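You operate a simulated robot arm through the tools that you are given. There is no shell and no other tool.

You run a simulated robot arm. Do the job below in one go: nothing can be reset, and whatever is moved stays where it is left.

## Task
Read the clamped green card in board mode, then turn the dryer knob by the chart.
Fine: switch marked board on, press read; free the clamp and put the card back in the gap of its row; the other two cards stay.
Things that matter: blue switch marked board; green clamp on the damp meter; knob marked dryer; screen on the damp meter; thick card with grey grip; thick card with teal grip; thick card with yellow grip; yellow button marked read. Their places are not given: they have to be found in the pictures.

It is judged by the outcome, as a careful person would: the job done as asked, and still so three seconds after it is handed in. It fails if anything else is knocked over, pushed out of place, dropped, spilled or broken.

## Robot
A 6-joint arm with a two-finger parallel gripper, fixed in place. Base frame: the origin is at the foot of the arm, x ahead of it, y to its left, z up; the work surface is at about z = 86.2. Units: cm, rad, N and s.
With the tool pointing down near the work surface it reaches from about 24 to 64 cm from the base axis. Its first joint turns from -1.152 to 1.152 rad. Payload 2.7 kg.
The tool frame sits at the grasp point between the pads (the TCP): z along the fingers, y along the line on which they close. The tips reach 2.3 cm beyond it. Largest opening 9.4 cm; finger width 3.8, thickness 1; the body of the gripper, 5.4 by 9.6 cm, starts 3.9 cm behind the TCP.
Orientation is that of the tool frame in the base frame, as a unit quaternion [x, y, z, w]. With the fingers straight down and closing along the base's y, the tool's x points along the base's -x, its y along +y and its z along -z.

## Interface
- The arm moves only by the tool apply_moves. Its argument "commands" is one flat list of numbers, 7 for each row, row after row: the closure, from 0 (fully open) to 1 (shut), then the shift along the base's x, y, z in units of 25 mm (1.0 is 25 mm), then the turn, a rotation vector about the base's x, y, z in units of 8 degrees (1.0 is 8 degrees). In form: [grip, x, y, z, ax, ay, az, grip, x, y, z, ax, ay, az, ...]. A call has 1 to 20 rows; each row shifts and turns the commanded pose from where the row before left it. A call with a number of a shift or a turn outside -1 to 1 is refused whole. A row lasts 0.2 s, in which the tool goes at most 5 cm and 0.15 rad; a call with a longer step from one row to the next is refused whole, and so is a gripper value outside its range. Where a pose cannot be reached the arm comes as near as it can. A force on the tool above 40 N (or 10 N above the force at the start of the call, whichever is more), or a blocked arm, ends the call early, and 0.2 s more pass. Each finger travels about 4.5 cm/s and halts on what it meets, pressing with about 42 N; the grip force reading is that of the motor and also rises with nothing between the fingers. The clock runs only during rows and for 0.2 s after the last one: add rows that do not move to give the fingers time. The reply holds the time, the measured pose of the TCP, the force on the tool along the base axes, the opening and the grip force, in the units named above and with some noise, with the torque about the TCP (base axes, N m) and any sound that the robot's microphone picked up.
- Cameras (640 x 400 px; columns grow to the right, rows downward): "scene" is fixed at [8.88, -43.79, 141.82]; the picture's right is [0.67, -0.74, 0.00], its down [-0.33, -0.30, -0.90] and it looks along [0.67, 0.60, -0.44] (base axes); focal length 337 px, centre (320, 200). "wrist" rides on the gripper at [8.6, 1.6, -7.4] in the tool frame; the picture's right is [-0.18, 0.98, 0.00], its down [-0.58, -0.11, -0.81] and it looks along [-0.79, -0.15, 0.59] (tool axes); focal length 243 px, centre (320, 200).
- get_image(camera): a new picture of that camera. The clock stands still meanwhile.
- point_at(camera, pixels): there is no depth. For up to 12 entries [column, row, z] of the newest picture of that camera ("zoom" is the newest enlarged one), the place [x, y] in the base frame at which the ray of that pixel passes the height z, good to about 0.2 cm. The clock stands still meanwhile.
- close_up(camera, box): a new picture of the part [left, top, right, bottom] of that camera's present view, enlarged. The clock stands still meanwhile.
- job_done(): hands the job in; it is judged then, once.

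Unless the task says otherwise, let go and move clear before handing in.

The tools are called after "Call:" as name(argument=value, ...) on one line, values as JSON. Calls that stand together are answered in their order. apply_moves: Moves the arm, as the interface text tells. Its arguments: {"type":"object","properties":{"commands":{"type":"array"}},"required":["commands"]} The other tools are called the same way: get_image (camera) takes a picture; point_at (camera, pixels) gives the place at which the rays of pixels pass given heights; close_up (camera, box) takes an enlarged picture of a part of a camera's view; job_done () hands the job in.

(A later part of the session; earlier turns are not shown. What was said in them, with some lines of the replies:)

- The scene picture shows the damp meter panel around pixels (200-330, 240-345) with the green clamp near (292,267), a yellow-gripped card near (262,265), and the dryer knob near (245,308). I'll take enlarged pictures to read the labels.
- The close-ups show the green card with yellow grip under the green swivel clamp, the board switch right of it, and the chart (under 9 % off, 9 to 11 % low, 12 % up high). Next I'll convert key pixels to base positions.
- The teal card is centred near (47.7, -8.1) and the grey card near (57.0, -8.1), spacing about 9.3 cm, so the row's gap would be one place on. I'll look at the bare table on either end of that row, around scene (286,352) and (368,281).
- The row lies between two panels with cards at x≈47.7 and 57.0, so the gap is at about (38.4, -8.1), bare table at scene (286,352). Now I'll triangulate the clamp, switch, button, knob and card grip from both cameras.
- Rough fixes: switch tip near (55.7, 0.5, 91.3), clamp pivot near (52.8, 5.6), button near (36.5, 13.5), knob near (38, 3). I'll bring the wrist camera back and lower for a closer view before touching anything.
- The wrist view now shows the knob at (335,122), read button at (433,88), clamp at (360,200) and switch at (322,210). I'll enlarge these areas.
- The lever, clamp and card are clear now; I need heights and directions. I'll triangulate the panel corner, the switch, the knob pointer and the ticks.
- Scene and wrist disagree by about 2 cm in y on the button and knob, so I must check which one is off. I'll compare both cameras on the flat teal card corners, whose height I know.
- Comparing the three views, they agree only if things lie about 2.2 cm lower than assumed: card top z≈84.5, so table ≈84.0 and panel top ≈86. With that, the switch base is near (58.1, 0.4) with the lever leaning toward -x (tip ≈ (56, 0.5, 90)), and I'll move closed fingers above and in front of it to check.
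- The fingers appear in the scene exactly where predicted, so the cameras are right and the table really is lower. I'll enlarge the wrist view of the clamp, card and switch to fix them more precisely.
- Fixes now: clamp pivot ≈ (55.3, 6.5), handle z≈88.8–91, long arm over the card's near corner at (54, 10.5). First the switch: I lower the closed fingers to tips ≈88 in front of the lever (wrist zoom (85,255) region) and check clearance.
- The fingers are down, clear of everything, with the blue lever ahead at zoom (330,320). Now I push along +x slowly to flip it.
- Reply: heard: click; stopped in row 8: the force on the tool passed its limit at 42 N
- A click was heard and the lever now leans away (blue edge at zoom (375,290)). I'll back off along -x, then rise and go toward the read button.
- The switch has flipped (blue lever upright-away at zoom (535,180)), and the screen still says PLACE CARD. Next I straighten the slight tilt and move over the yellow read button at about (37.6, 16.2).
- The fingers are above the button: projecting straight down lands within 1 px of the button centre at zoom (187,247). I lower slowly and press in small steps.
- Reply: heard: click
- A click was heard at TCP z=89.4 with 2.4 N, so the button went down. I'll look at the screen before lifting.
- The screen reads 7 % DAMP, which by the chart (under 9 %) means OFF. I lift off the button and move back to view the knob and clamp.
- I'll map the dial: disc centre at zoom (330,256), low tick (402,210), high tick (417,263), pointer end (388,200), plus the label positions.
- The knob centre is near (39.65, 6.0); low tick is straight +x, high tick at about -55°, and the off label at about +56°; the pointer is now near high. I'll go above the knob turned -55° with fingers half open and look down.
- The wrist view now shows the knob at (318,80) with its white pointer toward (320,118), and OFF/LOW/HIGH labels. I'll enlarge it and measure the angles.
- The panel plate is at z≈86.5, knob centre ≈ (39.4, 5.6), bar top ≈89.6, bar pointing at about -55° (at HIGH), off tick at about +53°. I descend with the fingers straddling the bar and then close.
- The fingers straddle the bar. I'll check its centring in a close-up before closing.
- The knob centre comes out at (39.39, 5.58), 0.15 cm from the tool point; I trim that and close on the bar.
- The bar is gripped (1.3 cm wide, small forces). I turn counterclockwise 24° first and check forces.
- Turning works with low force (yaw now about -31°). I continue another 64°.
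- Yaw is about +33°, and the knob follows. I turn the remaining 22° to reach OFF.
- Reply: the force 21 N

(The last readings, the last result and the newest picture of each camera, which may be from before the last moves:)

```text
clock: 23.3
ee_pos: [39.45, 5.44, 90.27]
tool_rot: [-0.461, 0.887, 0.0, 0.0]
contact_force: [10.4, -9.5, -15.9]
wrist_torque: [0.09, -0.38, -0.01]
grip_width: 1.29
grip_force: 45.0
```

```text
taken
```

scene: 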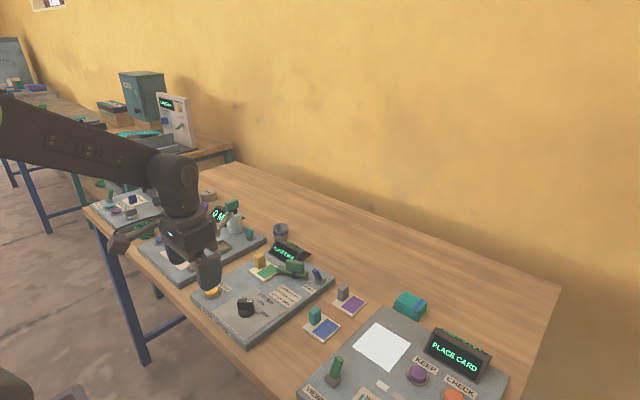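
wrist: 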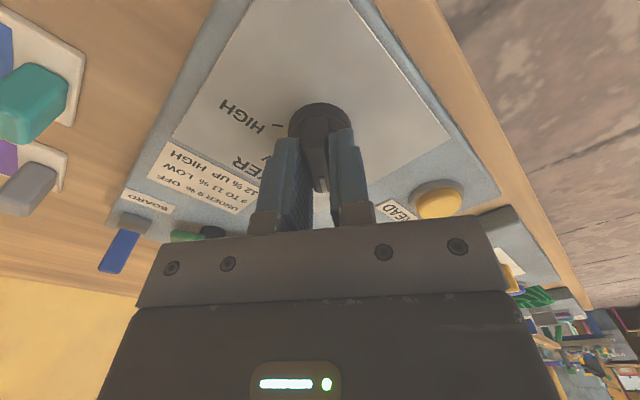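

Yaw is now +55°, which should be OFF. I open the fingers, lift straight up and check the pointer.

Call:
apply_moves(commands=[0.7, 0, 0, 0, 0, 0, 0, 0.5, 0, 0, 0, 0, 0, 0, 0.5, 0, 0, 0, 0, 0, 0, 0.5, 0, 0, 0.5, 0, 0, 0, 0.5, 0, 0, 0.8, 0, 0, 0, 0.5, 0, 0, 0.9, 0, 0, 0, 0.5, -0.5, 0, 0.9, 0, 0, 0, 0.5, -0.8, 0.5, 0.5, 0, 0, 0, 0.5, -0.8, 0.5, 0.2, 0, 0, 0, 0.5, 0, 0, 0, 0, 0, 0])

Call:
get_image(camera="wrist")

Call:
close_up(camera="scene", box=[205, 280, 285, 330])

```text
clock: 25.5
ee_pos: [34.22, 8.11, 99.72]
tool_rot: [-0.459, 0.888, 0.0, 0.0]
contact_force: [-0.4, -0.7, -0.1]
wrist_torque: [0.0, 0.01, 0.0]
grip_width: 4.71
grip_force: 0.0
```

```text
taken
```

wrist: 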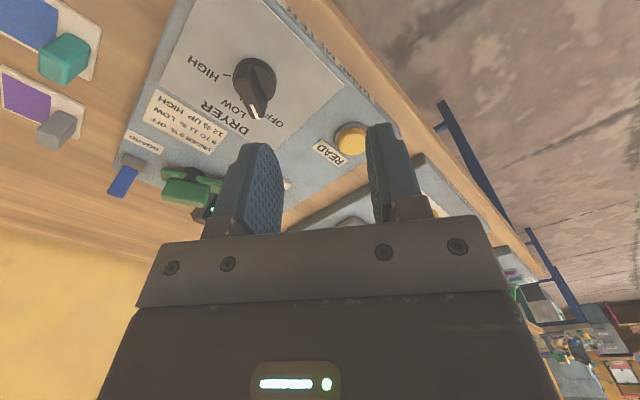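

```text
8.00 times, centred on (245, 305) of scene
```

zoom: 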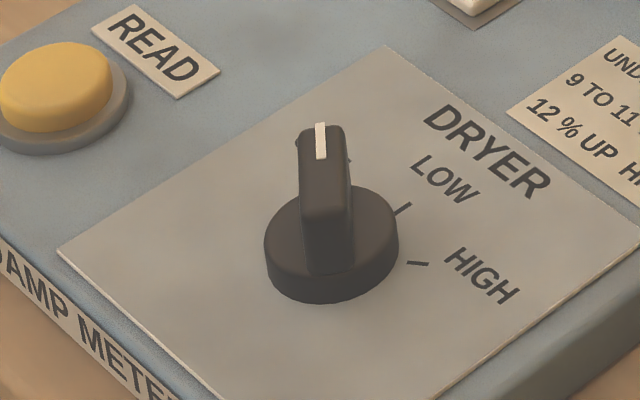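

The pointer now points toward OFF in the scene (white mark at zoom (320,140)). I'll measure its angle against the ticks.

Call:
point_at(camera="zoom", pixels=[[320, 124, 89.6], [320, 158, 89.6], [327, 214, 89.6], [349, 160, 86.5], [403, 209, 86.5], [417, 263, 86.5]])

Call:
close_up(camera="wrist", box=[195, 45, 323, 125])

```text
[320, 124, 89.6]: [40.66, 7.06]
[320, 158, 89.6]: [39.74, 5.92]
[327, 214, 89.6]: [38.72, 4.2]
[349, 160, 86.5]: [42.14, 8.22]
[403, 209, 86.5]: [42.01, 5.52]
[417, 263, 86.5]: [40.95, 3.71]
```

```text
5.00 times, centred on (259, 85) of wrist
```

zoom: 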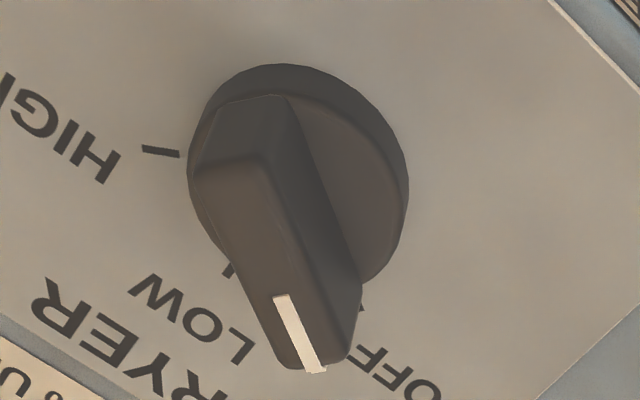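

Call:
point_at(camera="zoom", pixels=[[142, 148, 86.5], [180, 155, 86.5], [232, 266, 86.5], [362, 308, 86.5], [281, 297, 89.6], [316, 370, 89.6], [230, 165, 89.6], [298, 368, 89.6]])

```text
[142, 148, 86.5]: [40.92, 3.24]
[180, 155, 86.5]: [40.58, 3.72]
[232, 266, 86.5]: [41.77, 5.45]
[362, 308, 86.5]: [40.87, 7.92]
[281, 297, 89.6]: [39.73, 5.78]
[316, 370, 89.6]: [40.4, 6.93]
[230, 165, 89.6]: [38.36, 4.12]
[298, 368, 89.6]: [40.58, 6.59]
```

The pointer sits at about +55°, matching the off mark (high tick measured at -55°), so the dryer is OFF. Next I move above the clamp handle at (55.3, 6.5), turning to grip it across its thickness, fingers opened to 3.5 cm.

Call:
apply_moves(commands=[0.63, 0.527, -0.04, -0.043, 0, 0, -0.953, 0.63, 0.527, -0.04, -0.043, 0, 0, -0.953, 0.63, 0.527, -0.04, -0.043, 0, 0, -0.953, 0.63, 0.527, -0.04, -0.043, 0, 0, -0.953, 0.63, 0.527, -0.04, -0.043, 0, 0, -0.953, 0.63, 0.527, -0.04, -0.043, 0, 0, -0.953, 0.63, 0.527, -0.04, -0.043, 0, 0, -0.953, 0.63, 0.527, -0.04, -0.043, 0, 0, -0.953, 0.63, 0.527, -0.04, -0.043, 0, 0, -0.953, 0.63, 0.527, -0.04, -0.043, 0, 0, -0.953, 0.63, 0.527, -0.04, -0.043, 0, 0, -0.953, 0.63, 0.527, -0.04, -0.043, 0, 0, -0.953, 0.63, 0.527, -0.04, -0.043, 0, 0, -0.953, 0.63, 0.527, -0.04, -0.043, 0, 0, -0.953, 0.63, 0.527, -0.04, -0.043, 0, 0, -0.953, 0.63, 0.527, -0.04, -0.043, 0, 0, -0.953, 0.63, 0, 0, 0, 0, 0, 0])

Call:
get_image(camera="wrist")

Call:
close_up(camera="scene", box=[240, 225, 352, 295])

```text
clock: 29.1
ee_pos: [55.26, 6.31, 98.21]
tool_rot: [0.554, 0.833, -0.001, 0.001]
contact_force: [0.2, 0.2, -0.1]
wrist_torque: [-0.02, 0.0, 0.01]
grip_width: 3.48
grip_force: 0.0
```

```text
taken
```

wrist: 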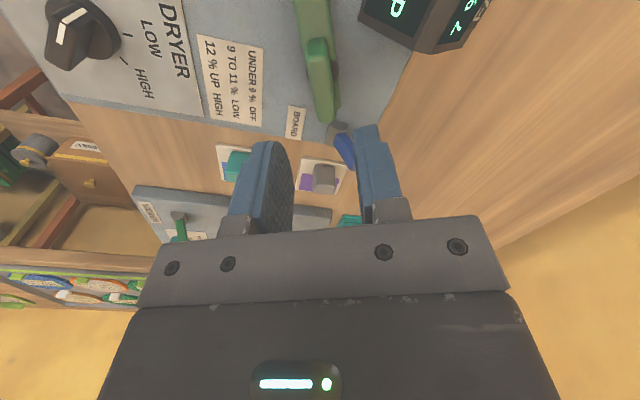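

```text
5.71 times, centred on (296, 260) of scene
```

zoom: 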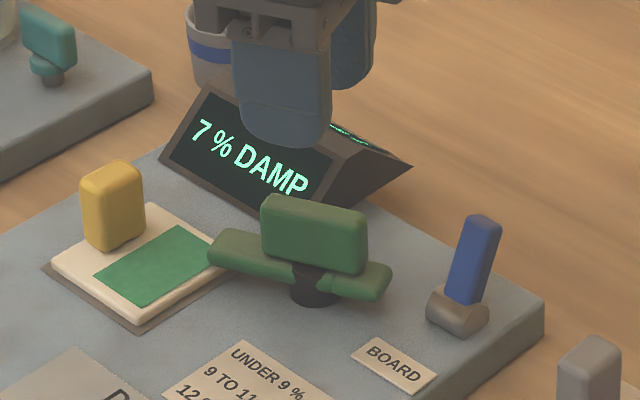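

The wrist view shows the clamp bar running down the picture at (300,0)-(330,120) with the handle on it at (320,75). I'll enlarge it to align.

Call:
close_up(camera="wrist", box=[230, 0, 422, 120])

```text
3.33 times, centred on (326, 60) of wrist
```

zoom: 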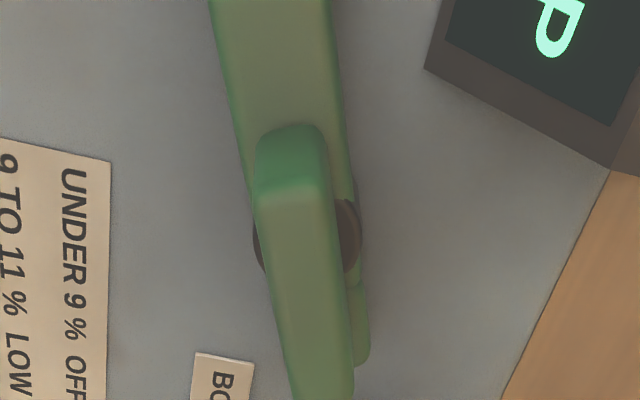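

Call:
point_at(camera="zoom", pixels=[[258, 198, 90.8], [327, 190, 90.8], [293, 395, 90.8], [354, 395, 90.8], [213, 20, 88.6], [331, 20, 88.6], [240, 130, 88.6], [347, 150, 88.6], [425, 68, 86.5], [305, 235, 87], [252, 235, 87], [362, 235, 87]])

Call:
close_up(camera="wrist", box=[254, 60, 382, 140])

```text
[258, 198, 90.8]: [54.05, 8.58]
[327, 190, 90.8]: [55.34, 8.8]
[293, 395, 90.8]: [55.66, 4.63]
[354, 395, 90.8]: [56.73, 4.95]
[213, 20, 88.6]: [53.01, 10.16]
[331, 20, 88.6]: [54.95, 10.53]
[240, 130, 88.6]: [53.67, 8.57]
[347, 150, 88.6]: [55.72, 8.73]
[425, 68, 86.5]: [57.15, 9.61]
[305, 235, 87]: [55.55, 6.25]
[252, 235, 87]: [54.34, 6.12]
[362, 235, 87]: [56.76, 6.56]
```

```text
5.00 times, centred on (318, 100) of wrist
```

zoom: 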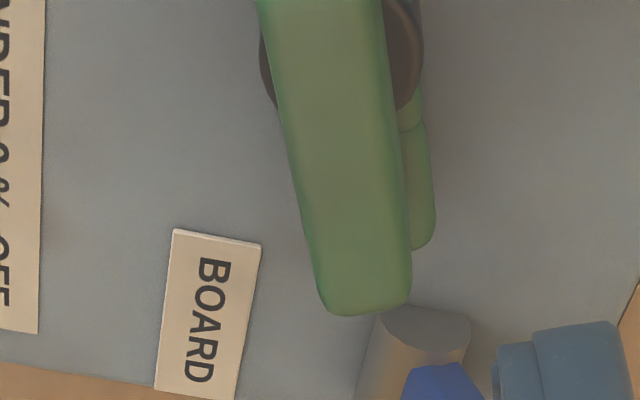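

Call:
point_at(camera="zoom", pixels=[[318, 290, 90.8], [412, 285, 90.8], [365, 300, 90.8], [365, 300, 90.3], [435, 235, 88.6], [370, 300, 88.8]])

```text
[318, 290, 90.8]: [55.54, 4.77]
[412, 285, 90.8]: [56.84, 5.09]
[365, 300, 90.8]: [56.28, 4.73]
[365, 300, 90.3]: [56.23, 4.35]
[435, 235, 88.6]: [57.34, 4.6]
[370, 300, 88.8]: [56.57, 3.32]
```

The handle runs at 111° centred near (55.5, 6.65), top ≈91; the tool is aligned within 2°. I trim position and descend to tips ≈89.1, just above the bar.

Call:
apply_moves(commands=[0.63, 0.09, 0.13, -0.68, 0, 0, -0.2, 0.63, 0, 0, -0.68, 0, 0, 0, 0.63, 0, 0, -0.68, 0, 0, 0, 0.63, 0, 0, -0.68, 0, 0, 0, 0.63, 0, 0, 0, 0, 0, 0])

Call:
close_up(camera="wrist", box=[224, 60, 416, 180])

Call:
close_up(camera="scene", box=[240, 225, 352, 295])

```text
clock: 30.3
ee_pos: [55.48, 6.86, 91.12]
tool_rot: [0.565, 0.825, 0.0, 0.001]
contact_force: [-0.7, -0.5, 0.2]
wrist_torque: [-0.04, -0.01, -0.01]
grip_width: 3.5
grip_force: 0.2
```

```text
3.33 times, centred on (320, 120) of wrist
```

zoom: 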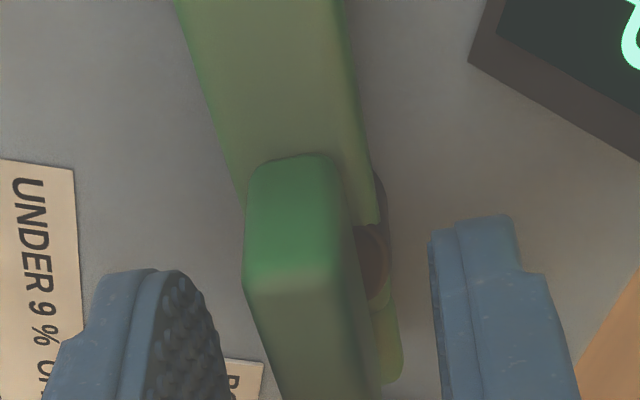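

```text
5.71 times, centred on (296, 260) of scene
```

zoom: 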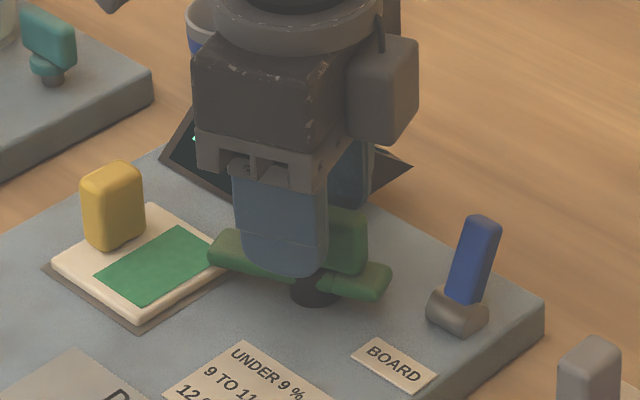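

The handle is centred between the fingers (zoom row 400: handle 283–365, tool centre 320). I close on it.

Call:
apply_moves(commands=[0.75, 0, 0, 0, 0, 0, 0, 0.9, 0, 0, 0, 0, 0, 0, 1, 0, 0, 0, 0, 0, 0, 1, 0, 0, 0, 0, 0, 0, 1, 0, 0, 0, 0, 0, 0])

```text
clock: 31.5
ee_pos: [55.49, 6.88, 91.29]
tool_rot: [0.564, 0.826, -0.001, 0.0]
contact_force: [-5.0, -1.6, 0.9]
wrist_torque: [0.33, 0.25, 1.91]
grip_width: 1.41
grip_force: 45.2
```

Gripped at 1.41 cm with a +1.9 N·m twist, meaning the handle would rather sit a bit more counterclockwise. I try a gentle counterclockwise turn of 16° and watch the torque.

Call:
apply_moves(commands=[1, 0, 0, 0, 0, 0, 0.4, 1, 0, 0, 0, 0, 0, 0.4, 1, 0, 0, 0, 0, 0, 0.4, 1, 0, 0, 0, 0, 0, 0.4, 1, 0, 0, 0, 0, 0, 0.4])

Call:
close_up(camera="scene", box=[240, 225, 352, 295])

```text
clock: 32.7
ee_pos: [55.35, 6.83, 91.32]
tool_rot: [0.445, 0.896, -0.001, -0.001]
contact_force: [-29.7, 0.3, 9.5]
wrist_torque: [-0.66, -0.88, -0.1]
grip_width: 1.44
grip_force: 45.0
```

```text
5.71 times, centred on (296, 260) of scene
```

zoom: 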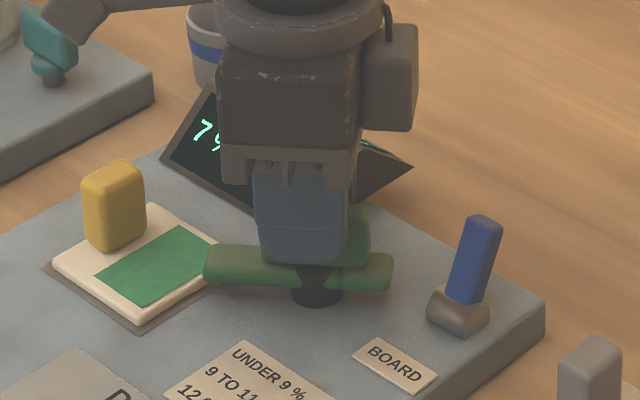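

The clamp turns counterclockwise freely (bar end now at zoom (205,265)); the -30 N x-force comes from turning about a point slightly off the pivot at (55.5, 6.3). I shift to follow the pivot arc and turn 24° more.

Call:
apply_moves(commands=[1, -0.06, -0.01, 0, 0, 0, 0, 1, -0.0135, -0.008, 0, 0, 0, 0.5, 1, -0.0135, -0.008, 0, 0, 0, 0.5, 1, -0.0135, -0.008, 0, 0, 0, 0.5, 1, -0.0135, -0.008, 0, 0, 0, 0.5, 1, -0.0135, -0.008, 0, 0, 0, 0.5, 1, -0.0135, -0.008, 0, 0, 0, 0.5])

Call:
close_up(camera="scene", box=[240, 225, 352, 295])

```text
clock: 34.3
ee_pos: [55.24, 6.55, 91.27]
tool_rot: [0.248, 0.969, 0.0, 0.001]
contact_force: [-5.9, 11.8, 2.2]
wrist_torque: [0.69, 1.38, 0.02]
grip_width: 1.38
grip_force: 44.6
```

```text
5.71 times, centred on (296, 260) of scene
```

zoom: 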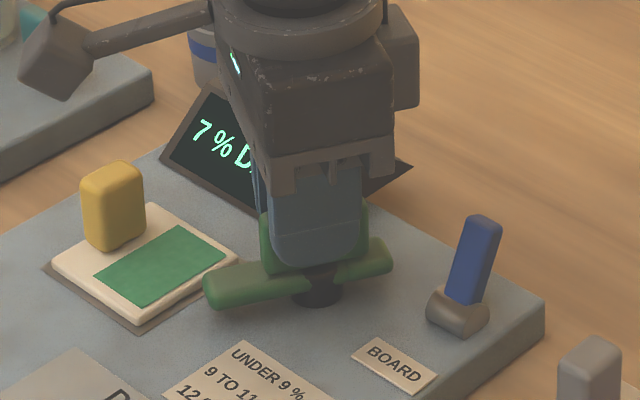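

The bar has swung off the card (bar end at zoom (205,290), card corner (238,255)). I turn another 32° to be well clear.

Call:
apply_moves(commands=[1, -0.0085, -0.008, 0, 0, 0, 0.5, 1, -0.0085, -0.008, 0, 0, 0, 0.5, 1, -0.0085, -0.008, 0, 0, 0, 0.5, 1, -0.0085, -0.008, 0, 0, 0, 0.5, 1, -0.0085, -0.008, 0, 0, 0, 0.5, 1, -0.0085, -0.008, 0, 0, 0, 0.5, 1, -0.0085, -0.008, 0, 0, 0, 0.5, 1, -0.0085, -0.008, 0, 0, 0, 0.5])

Call:
close_up(camera="scene", box=[240, 225, 352, 295])

```text
clock: 36.1
ee_pos: [55.2, 6.55, 91.27]
tool_rot: [-0.029, 1.0, 0.0, 0.002]
contact_force: [24.5, 10.4, -10.2]
wrist_torque: [0.04, 0.88, 0.01]
grip_width: 1.38
grip_force: 44.9
```

```text
5.71 times, centred on (296, 260) of scene
```

zoom: 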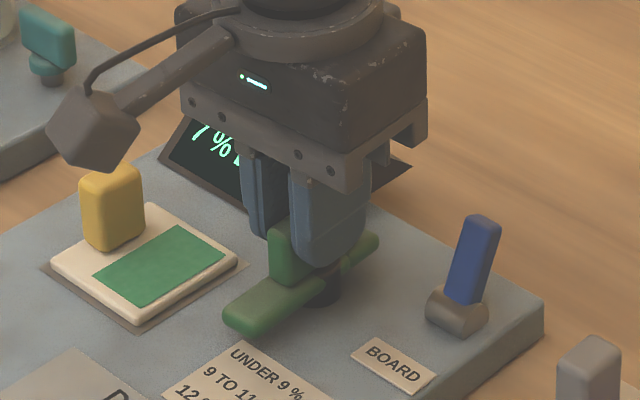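

The bar now points along -x, well off the card (zoom (270,300)). I relieve the x-force and add 12° more for margin.

Call:
apply_moves(commands=[1, 0.05, 0.02, 0, 0, 0, 0, 1, 0, -0.01, 0, 0, 0, 0.5, 1, 0, -0.01, 0, 0, 0, 0.5, 1, 0, -0.01, 0, 0, 0, 0.5, 1, 0, 0, 0, 0, 0, 0])

```text
clock: 37.3
ee_pos: [55.11, 6.39, 91.32]
tool_rot: [-0.133, 0.991, 0.0, 0.001]
contact_force: [9.4, 2.9, -2.7]
wrist_torque: [0.28, -0.33, 0.05]
grip_width: 1.4
grip_force: 45.2
```

Total turn is about 84° with low forces. I open the fingers and lift straight up.

Call:
apply_moves(commands=[0.8, 0, 0, 0, 0, 0, 0, 0.63, 0, 0, 0, 0, 0, 0, 0.63, 0, 0, 0, 0, 0, 0, 0.63, 0, 0, 0.5, 0, 0, 0, 0.63, 0, 0, 0.8, 0, 0, 0, 0.63, 0, 0, 0.9, 0, 0, -0.5, 0.63, -0.5, 0, 0.8, 0, 0, -0.7, 0.63, -0.8, 0.3, 0.2, 0, 0, -0.7, 0.5, -0.8, 0.5, 0, 0, 0, 0, 0.5, 0, 0, 0, 0, 0, 0])

Call:
get_image(camera="wrist")

Call:
close_up(camera="scene", box=[200, 220, 360, 320])

```text
clock: 39.5
ee_pos: [49.89, 8.48, 99.24]
tool_rot: [0.0, 1.0, 0.001, 0.0]
contact_force: [0.1, 0.5, -0.3]
wrist_torque: [-0.01, -0.02, -0.01]
grip_width: 4.7
grip_force: 0.0
```

```text
taken
```

wrist: 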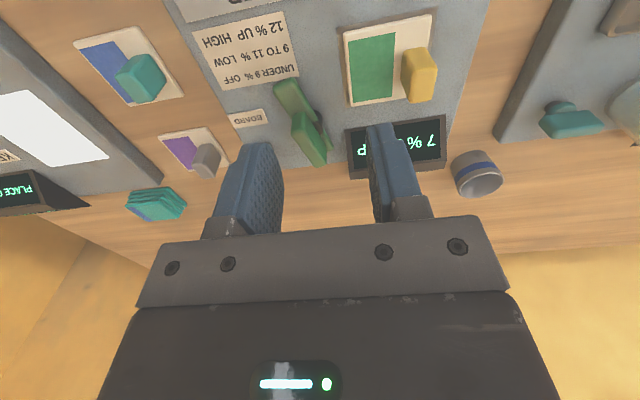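

```text
4.00 times, centred on (280, 270) of scene
```

zoom: 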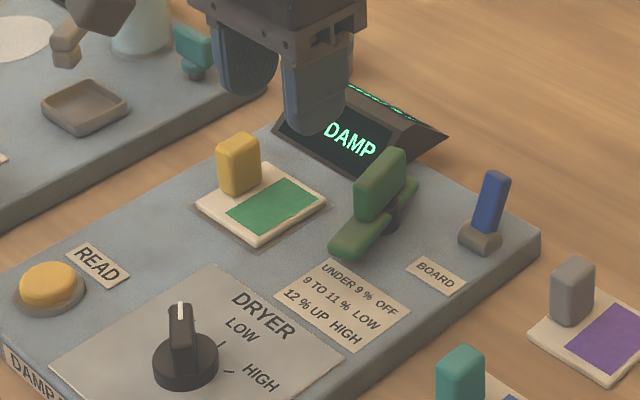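

The clamp is free of the card, and the screen still shows 7 % DAMP. Now I measure the yellow grip precisely.

Call:
close_up(camera="wrist", box=[310, 0, 470, 100])

Call:
close_up(camera="scene", box=[240, 245, 304, 285])

```text
4.00 times, centred on (390, 50) of wrist
```

zoom: 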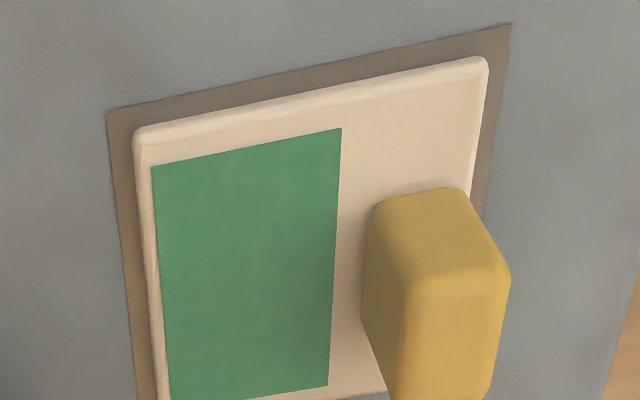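

```text
10.00 times, centred on (272, 265) of scene
```

zoom: 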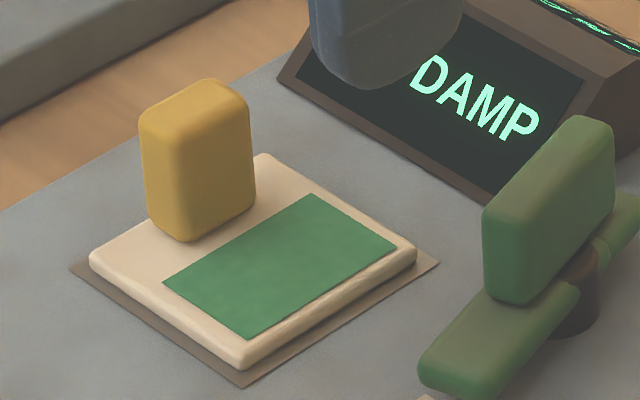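

Call:
point_at(camera="zoom", pixels=[[92, 258, 87], [242, 358, 87], [413, 247, 87], [265, 156, 87], [152, 218, 87], [190, 240, 87], [253, 205, 87], [142, 118, 90.5], [207, 82, 90.5], [250, 100, 90.5], [182, 138, 90.5], [195, 110, 90.5]])

Call:
point_at(camera="wrist", pixels=[[343.5, 33, 87], [431, 16, 87], [351.5, 100, 87], [403, 52, 90.5], [431, 66, 90.5], [412, 72, 90.5], [436.5, 68, 90.5], [409, 98, 90.5], [433, 98, 90.5], [421, 84, 90.5]])

```text
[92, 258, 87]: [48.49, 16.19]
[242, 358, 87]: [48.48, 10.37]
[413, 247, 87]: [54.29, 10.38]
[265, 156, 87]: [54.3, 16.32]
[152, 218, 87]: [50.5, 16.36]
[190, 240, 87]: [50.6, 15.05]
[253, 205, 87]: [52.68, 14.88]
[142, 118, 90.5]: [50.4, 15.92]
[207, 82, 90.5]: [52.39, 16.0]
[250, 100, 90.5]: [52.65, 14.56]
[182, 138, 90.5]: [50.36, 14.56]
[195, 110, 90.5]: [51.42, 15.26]
```

```text
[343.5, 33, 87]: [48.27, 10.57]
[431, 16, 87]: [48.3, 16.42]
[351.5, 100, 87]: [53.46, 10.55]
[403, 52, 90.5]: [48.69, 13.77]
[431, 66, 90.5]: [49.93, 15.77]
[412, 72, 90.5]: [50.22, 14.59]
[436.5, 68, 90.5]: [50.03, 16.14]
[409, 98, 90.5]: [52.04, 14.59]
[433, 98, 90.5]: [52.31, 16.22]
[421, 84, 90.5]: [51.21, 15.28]
```

The cameras agree: green card spans x 48.4–54.3, y 10.4–16.3, top z≈87; grip centre (51.4, 15.3), 2.3 long in x, 1.4 in y, top ≈90.6. Now I measure the teal and grey cards to fix the gap spot and table height.

Call:
close_up(camera="wrist", box=[60, 0, 252, 120])

Call:
close_up(camera="scene", box=[284, 280, 380, 340])

```text
3.33 times, centred on (156, 60) of wrist
```

zoom: 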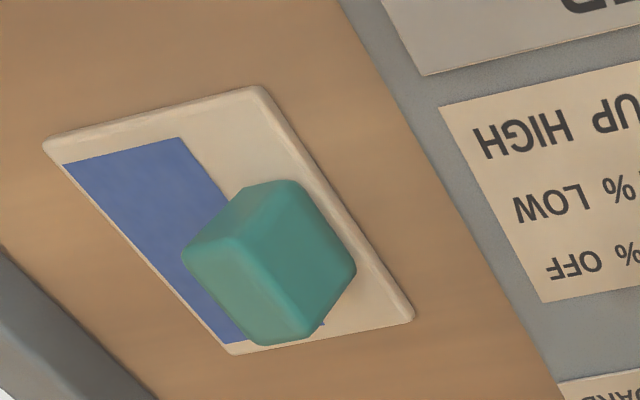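

```text
6.67 times, centred on (332, 310) of scene
```

zoom: 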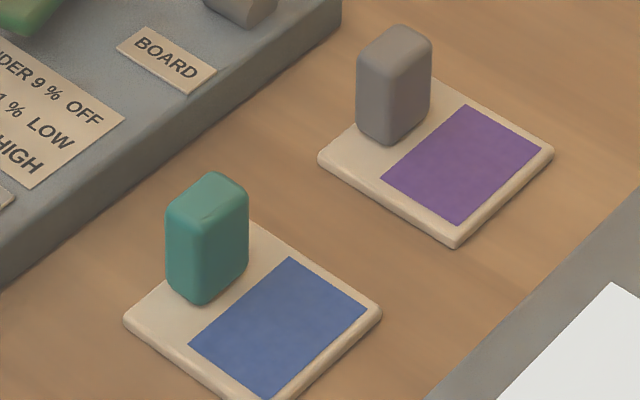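

Call:
point_at(camera="zoom", pixels=[[125, 318, 84.7], [380, 312, 84.7], [253, 222, 84.7], [319, 157, 84.7], [455, 240, 84.7], [553, 152, 84.7], [430, 78, 84.7], [207, 200, 88.3], [395, 52, 88.3]])

Call:
point_at(camera="wrist", pixels=[[73.4, 42.9, 84.7], [138, 26, 84.7], [184, 94.5, 84.7], [129, 105, 84.7], [128, 74, 88.3]])

```text
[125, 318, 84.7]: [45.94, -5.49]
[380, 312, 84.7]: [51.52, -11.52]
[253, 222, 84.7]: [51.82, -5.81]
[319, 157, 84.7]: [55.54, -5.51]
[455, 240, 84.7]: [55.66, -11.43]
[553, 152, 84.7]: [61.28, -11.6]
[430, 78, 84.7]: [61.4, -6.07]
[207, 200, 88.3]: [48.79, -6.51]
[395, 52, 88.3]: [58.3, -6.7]
```

```text
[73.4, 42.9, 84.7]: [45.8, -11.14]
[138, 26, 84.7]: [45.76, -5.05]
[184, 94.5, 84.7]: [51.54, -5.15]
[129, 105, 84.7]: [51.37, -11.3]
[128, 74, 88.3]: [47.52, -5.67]
```

The teal card is centred at (48.85, -8.4) and the grey at (58.6, -8.5), both tops z≈84.4, spacing 9.7, so the gap is at about (39.15, -8.4). Next I move over the yellow grip at (51.4, 15.3) and part-way down.

Call:
apply_moves(commands=[0.5, 0.15, 0.68, 0, 0, 0, 0, 0.5, 0.15, 0.68, 0, 0, 0, 0, 0.5, 0.15, 0.68, 0, 0, 0, 0, 0.5, 0.15, 0.68, 0, 0, 0, 0, 0.5, 0, 0, -0.6, 0, 0, 0, 0.5, 0, 0, -0.6, 0, 0, 0, 0.5, 0, 0, -0.6, 0, 0, 0, 0.5, 0, 0, 0, 0, 0, 0])

Call:
get_image(camera="wrist")

Call:
close_up(camera="scene", box=[220, 220, 332, 290])

```text
clock: 41.3
ee_pos: [51.55, 15.06, 94.71]
tool_rot: [0.0, 1.0, 0.0, 0.001]
contact_force: [0.8, 0.0, 0.7]
wrist_torque: [0.02, 0.03, 0.0]
grip_width: 4.68
grip_force: 0.2
```

```text
taken
```

wrist: 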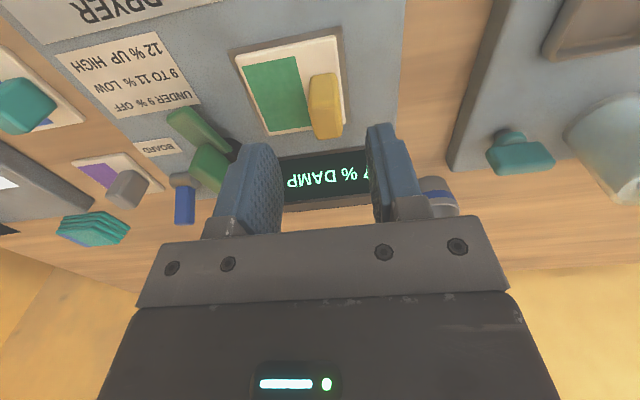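

```text
5.71 times, centred on (276, 255) of scene
```

zoom: 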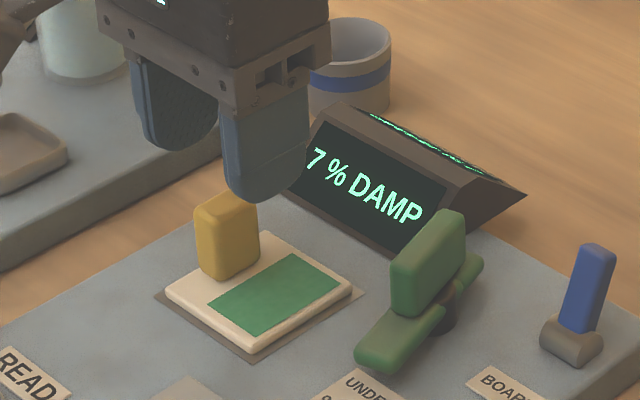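

The tool is over the grip with the fingers either side (wrist (325,105) matches the expected spot). I descend to tips ≈87.5 and close on the grip.

Call:
apply_moves(commands=[0.5, 0, 0.04, -0.66, 0, 0, 0, 0.5, 0, 0, -0.66, 0, 0, 0, 0.5, 0, 0, -0.64, 0, 0, 0, 0.5, 0, 0, 0, 0, 0, 0])

Call:
close_up(camera="scene", box=[220, 220, 332, 290])

Call:
get_image(camera="wrist")

```text
clock: 42.3
ee_pos: [51.28, 15.35, 89.76]
tool_rot: [0.0, 1.0, 0.0, 0.001]
contact_force: [-0.3, 1.0, 0.0]
wrist_torque: [0.03, 0.02, -0.03]
grip_width: 4.7
grip_force: 0.0
```

```text
5.71 times, centred on (276, 255) of scene
```

zoom: 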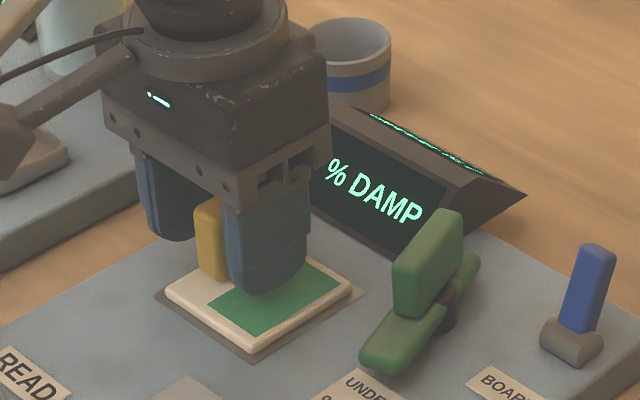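

```text
taken
```

wrist: 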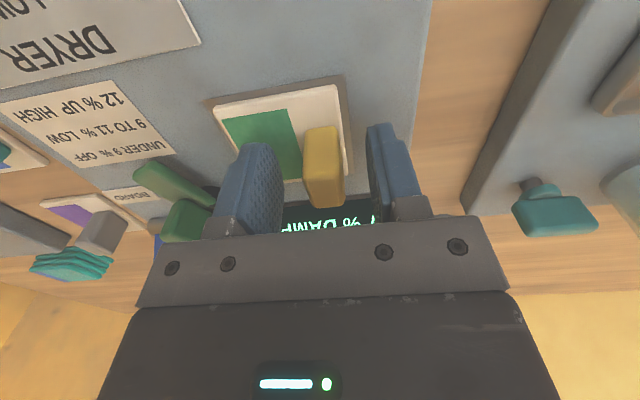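

The yellow grip is centred between the pads at wrist (323,170). I close on it and check the grip.

Call:
apply_moves(commands=[0.65, 0, 0, 0, 0, 0, 0, 0.8, 0, 0, 0, 0, 0, 0, 0.9, 0, 0, 0, 0, 0, 0, 1, 0, 0, 0, 0, 0, 0, 1, 0, 0, 0, 0, 0, 0])

```text
clock: 43.5
ee_pos: [51.32, 15.29, 89.85]
tool_rot: [-0.001, 1.0, 0.0, 0.002]
contact_force: [-0.7, 0.7, -0.3]
wrist_torque: [-0.05, -0.03, -0.01]
grip_width: 1.7
grip_force: 42.4
```

Gripped at 1.7 cm with negligible side force. I lift gently straight up 2.5 cm and check.

Call:
apply_moves(commands=[1, 0, 0, 0.15, 0, 0, 0, 1, 0, 0, 0.25, 0, 0, 0, 1, 0, 0, 0.3, 0, 0, 0, 1, 0, 0, 0.3, 0, 0, 0, 1, 0, 0, 0, 0, 0, 0])

Call:
close_up(camera="scene", box=[220, 220, 332, 290])

```text
clock: 44.7
ee_pos: [51.29, 15.28, 92.37]
tool_rot: [0.0, 1.0, -0.001, 0.0]
contact_force: [0.6, 0.9, -1.1]
wrist_torque: [-0.02, -0.02, 0.04]
grip_width: 1.72
grip_force: 41.8
```

```text
5.71 times, centred on (276, 255) of scene
```

zoom: 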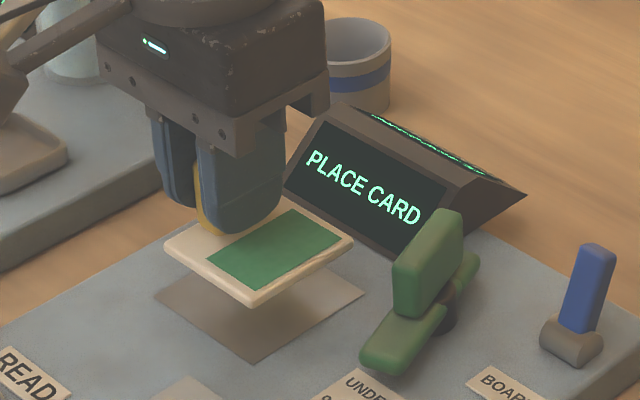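

The card is held level and the screen is back to PLACE CARD. I raise it to z≈99 and carry it above the gap at grip position (39.15, -6.45).

Call:
apply_moves(commands=[1, 0, 0, 0.66, 0, 0, 0, 1, 0, 0, 0.66, 0, 0, 0, 1, 0, 0, 0.66, 0, 0, 0, 1, 0, 0, 0.66, 0, 0, 0, 1, -0.405, -0.724, 0, 0, 0, 0, 1, -0.405, -0.724, 0, 0, 0, 0, 1, -0.405, -0.724, 0, 0, 0, 0, 1, -0.405, -0.724, 0, 0, 0, 0, 1, -0.405, -0.724, 0, 0, 0, 0, 1, -0.405, -0.724, 0, 0, 0, 0, 1, -0.405, -0.724, 0, 0, 0, 0, 1, -0.405, -0.724, 0, 0, 0, 0, 1, -0.405, -0.724, 0, 0, 0, 0, 1, -0.405, -0.724, 0, 0, 0, 0, 1, -0.405, -0.724, 0, 0, 0, 0, 1, -0.405, -0.724, 0, 0, 0, 0, 1, 0, 0, 0, 0, 0, 0])

Call:
get_image(camera="scene")

Call:
get_image(camera="wrist")

```text
clock: 48.3
ee_pos: [39.21, -6.47, 99.02]
tool_rot: [0.0, 1.0, 0.0, 0.001]
contact_force: [0.5, 0.3, -0.5]
wrist_torque: [0.02, -0.02, -0.02]
grip_width: 1.73
grip_force: 42.0
```

```text
taken
```

scene: 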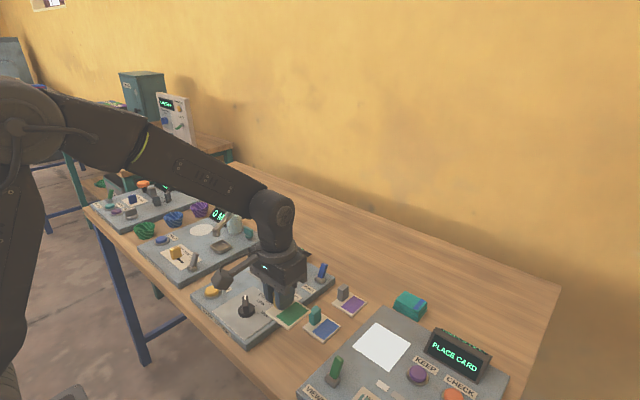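

```text
taken
```

wrist: 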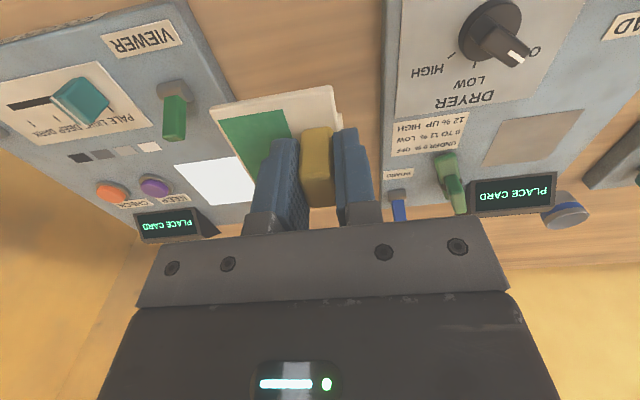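

The card is above the gap, level and in line with the teal card. I lower 10.5 cm, leaving it about 1.3 cm above the table, and check alignment.

Call:
apply_moves(commands=[1, 0, 0, -0.7, 0, 0, 0, 1, 0, 0, -0.7, 0, 0, 0, 1, 0, 0, -0.7, 0, 0, 0, 1, 0, 0, -0.7, 0, 0, 0, 1, 0, 0, -0.7, 0, 0, 0, 1, 0, 0, -0.7, 0, 0, 0, 1, 0, 0, 0, 0, 0, 0])

Call:
close_up(camera="scene", box=[236, 285, 380, 375])

Call:
get_image(camera="wrist")

```text
clock: 49.9
ee_pos: [39.44, -6.39, 88.5]
tool_rot: [0.0, 1.0, -0.001, 0.001]
contact_force: [0.3, -0.2, -0.3]
wrist_torque: [0.04, 0.02, 0.01]
grip_width: 1.69
grip_force: 41.8
```

```text
4.44 times, centred on (308, 330) of scene
```

zoom: 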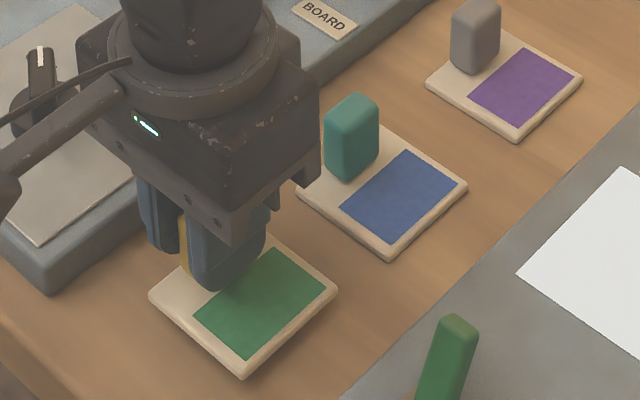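

```text
taken
```

wrist: 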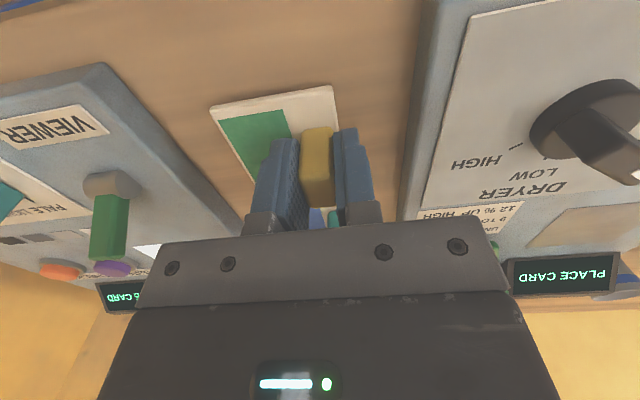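

Call:
point_at(camera="zoom", pixels=[[150, 297, 85.7], [243, 373, 85.7], [337, 290, 85.7], [388, 257, 84.43], [467, 187, 84.43], [515, 139, 84.43], [582, 80, 84.43], [426, 85, 84.43]])

```text
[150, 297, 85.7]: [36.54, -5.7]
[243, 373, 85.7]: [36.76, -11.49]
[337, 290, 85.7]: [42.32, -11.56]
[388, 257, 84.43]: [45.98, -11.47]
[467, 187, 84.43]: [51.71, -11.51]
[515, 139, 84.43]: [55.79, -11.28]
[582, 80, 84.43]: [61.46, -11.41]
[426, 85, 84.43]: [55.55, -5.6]
```

The green card (x centre 39.5, front edge y -11.5) lines up with the row edge at y≈-11.45; for even spacing it should shift about -0.3 cm in x. I shift and lower in small steps.

Call:
apply_moves(commands=[1, -0.12, 0.01, -0.1, 0, 0, 0, 1, 0, 0, -0.12, 0, 0, 0, 1, 0, 0, -0.1, 0, 0, 0, 1, 0, 0, -0.08, 0, 0, 0, 1, 0, 0, 0, 0, 0, 0])

Call:
close_up(camera="scene", box=[236, 305, 348, 375])

```text
clock: 51.1
ee_pos: [38.97, -6.3, 87.59]
tool_rot: [-0.001, 1.0, 0.0, 0.002]
contact_force: [-4.0, -0.4, 21.2]
wrist_torque: [-0.11, 0.32, -0.02]
grip_width: 1.72
grip_force: 41.9
```

```text
5.71 times, centred on (292, 340) of scene
```

zoom: 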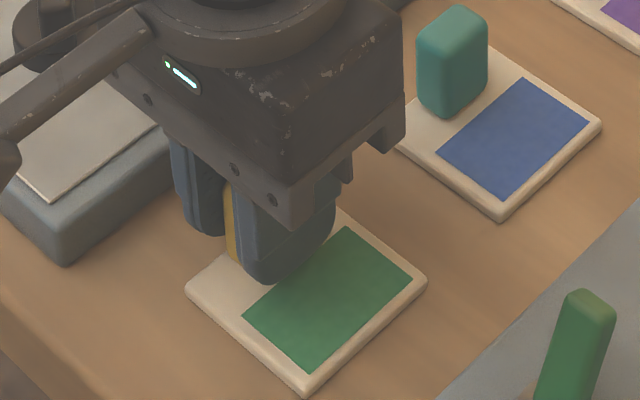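

The card has touched the table (21 N upward at z=87.6). I ease up a touch to unload it and read the force again.

Call:
apply_moves(commands=[1, 0, 0, 0.04, 0, 0, 0, 1, 0, 0, 0, 0, 0, 0])

Call:
point_at(camera="zoom", pixels=[[186, 290, 84.5], [306, 388, 84.5], [427, 284, 84.5], [500, 217, 84.5], [601, 127, 84.5]])

```text
clock: 51.7
ee_pos: [39.11, -6.44, 87.61]
tool_rot: [0.0, 1.0, 0.0, 0.002]
contact_force: [3.5, 1.9, 10.7]
wrist_torque: [0.0, 0.0, -0.01]
grip_width: 1.7
grip_force: 41.7
```

```text
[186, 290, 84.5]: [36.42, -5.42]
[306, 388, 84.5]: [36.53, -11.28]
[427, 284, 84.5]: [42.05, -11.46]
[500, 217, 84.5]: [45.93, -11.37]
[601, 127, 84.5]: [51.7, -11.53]
```

The card lies with edges x 36.5–42.05, y -5.4 to -11.4, matching the row (3.9 cm from the teal card, as teal to grey). I open the fingers and lift straight up.

Call:
apply_moves(commands=[0.75, 0, 0, 0, 0, 0, 0, 0.6, 0, 0, 0, 0, 0, 0, 0.6, 0, 0, 0, 0, 0, 0, 0.6, 0, 0, 0.3, 0, 0, 0, 0.6, 0, 0, 0.6, 0, 0, 0, 0.6, 0, 0, 0.8, 0, 0, 0, 0.6, 0, 0, 0.9, 0, 0, 0, 0.6, -0.3, 0, 0.9, 0, 0, 0, 0.6, -0.5, 0, 0.8, 0, 0, 0, 0.6, 0, 0, 0, 0, 0, 0])

Call:
get_image(camera="scene")

Call:
close_up(camera="scene", box=[180, 230, 388, 360])

Call:
get_image(camera="wrist")

```text
clock: 53.9
ee_pos: [37.01, -6.5, 98.27]
tool_rot: [0.0, 1.0, 0.0, -0.001]
contact_force: [-0.2, 0.2, 0.3]
wrist_torque: [-0.01, -0.01, 0.0]
grip_width: 3.75
grip_force: 0.0
```

```text
taken
```

scene: 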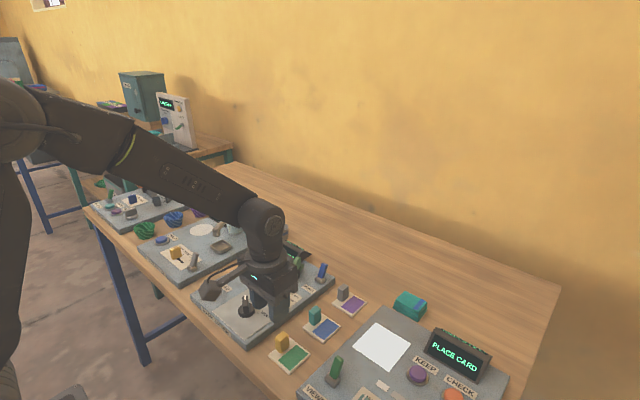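

```text
3.08 times, centred on (284, 295) of scene
```

zoom: 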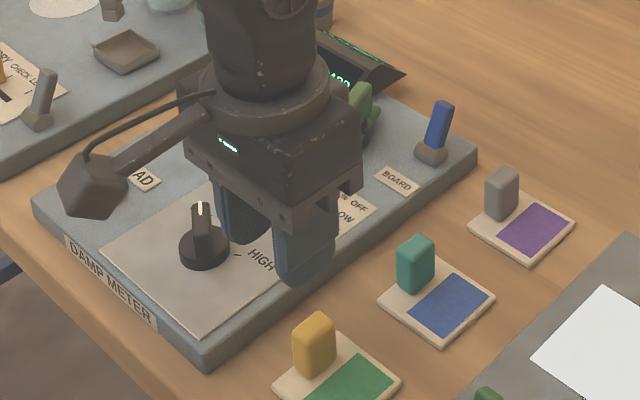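

```text
taken
```

wrist: 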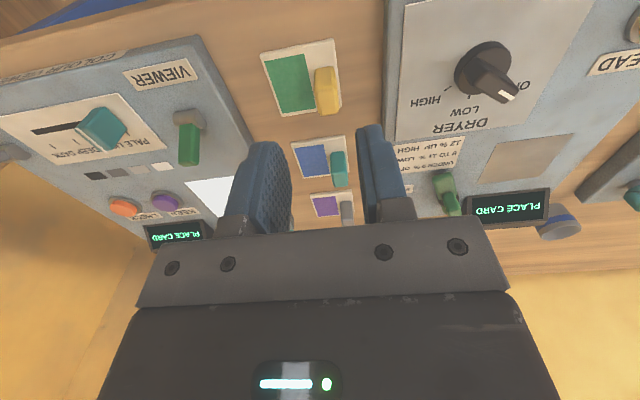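

The green card stands in the row with the other two untouched (wrist (305,75), (320,160), (330,207)). I raise the arm clear and take a last look at everything.

Call:
apply_moves(commands=[0.6, 0, 0, 0.9, 0, 0, 0, 0.6, 0, 0, 0.9, 0, 0, 0, 0.6, 0, 0, 0.9, 0, 0, 0, 0.6, -0.3, 0, 0.9, 0, 0, 0, 0.6, -0.5, 0, 0.9, 0, 0, 0, 0.6, -0.5, 0, 0.9, 0, 0, 0, 0.6, -0.5, 0, 0.9, 0, 0, 0, 0.6, -0.3, 0, 0.9, 0, 0, 0, 0.6, 0, 0, 0, 0, 0, 0])

Call:
get_image(camera="scene")

Call:
close_up(camera="scene", box=[180, 235, 388, 365])

Call:
close_up(camera="scene", box=[205, 280, 285, 330])

```text
clock: 55.9
ee_pos: [31.6, -6.35, 116.43]
tool_rot: [0.001, 1.0, 0.001, 0.0]
contact_force: [0.1, 0.6, -0.2]
wrist_torque: [0.01, -0.03, -0.02]
grip_width: 3.77
grip_force: 0.0
```

```text
taken
```

scene: 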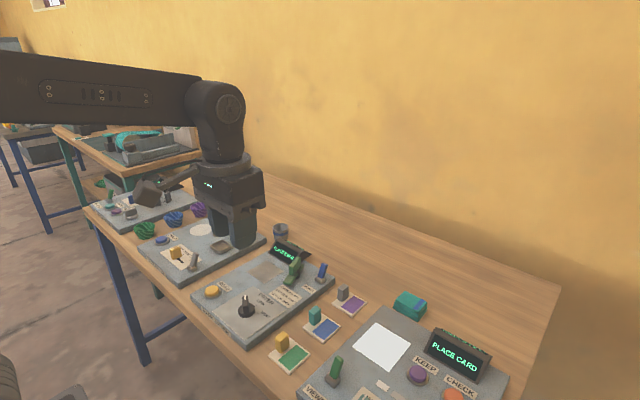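

```text
3.08 times, centred on (284, 300) of scene
```

zoom: 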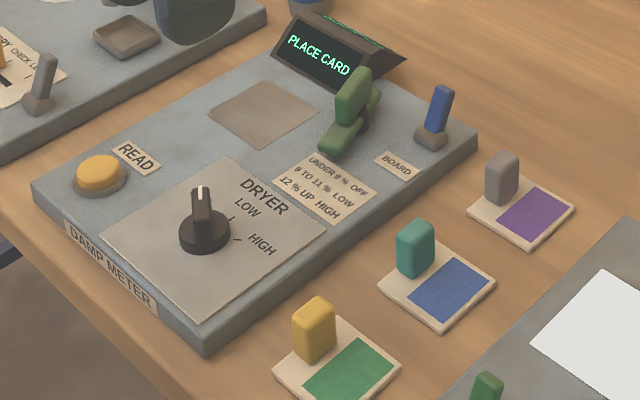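

```text
8.00 times, centred on (245, 305) of scene
```

zoom: 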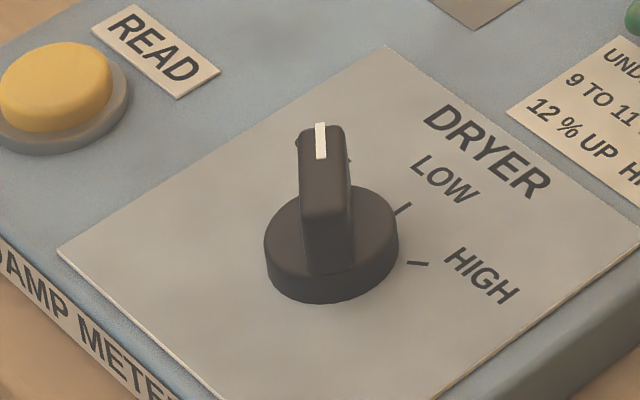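

The final pictures show everything as asked: the pointer is at OFF for the 7 % reading, the board switch is over, and the clamp is swung clear. The green card is in line with the teal and grey ones, the arm is well clear, and I hand in.

Call:
job_done()

```text
The job is handed in.
```

The job is handed in. The green card read 7 % damp in board mode. The chart gives off for anything under 9 %, so I turned the dryer knob to OFF.

- **Switch and reading:** I flipped the board switch and pressed read. The switch has no on/off marks, so I took its starting position as off. The screen then showed 7 % DAMP.
- **Knob:** the pointer was at HIGH. It now sits at about +55°, in line with the OFF mark.
- **Clamp and card:** I swung the clamp about 84° off the card, then set the green card down at the empty near end of its row. The gap isn't marked on the table, so I took its place from the spacing of the other two cards. The new card lines up with them.
- **Everything else:** the teal and grey cards were not touched, and nothing else looked out of place in the last pictures. The arm is raised clear.
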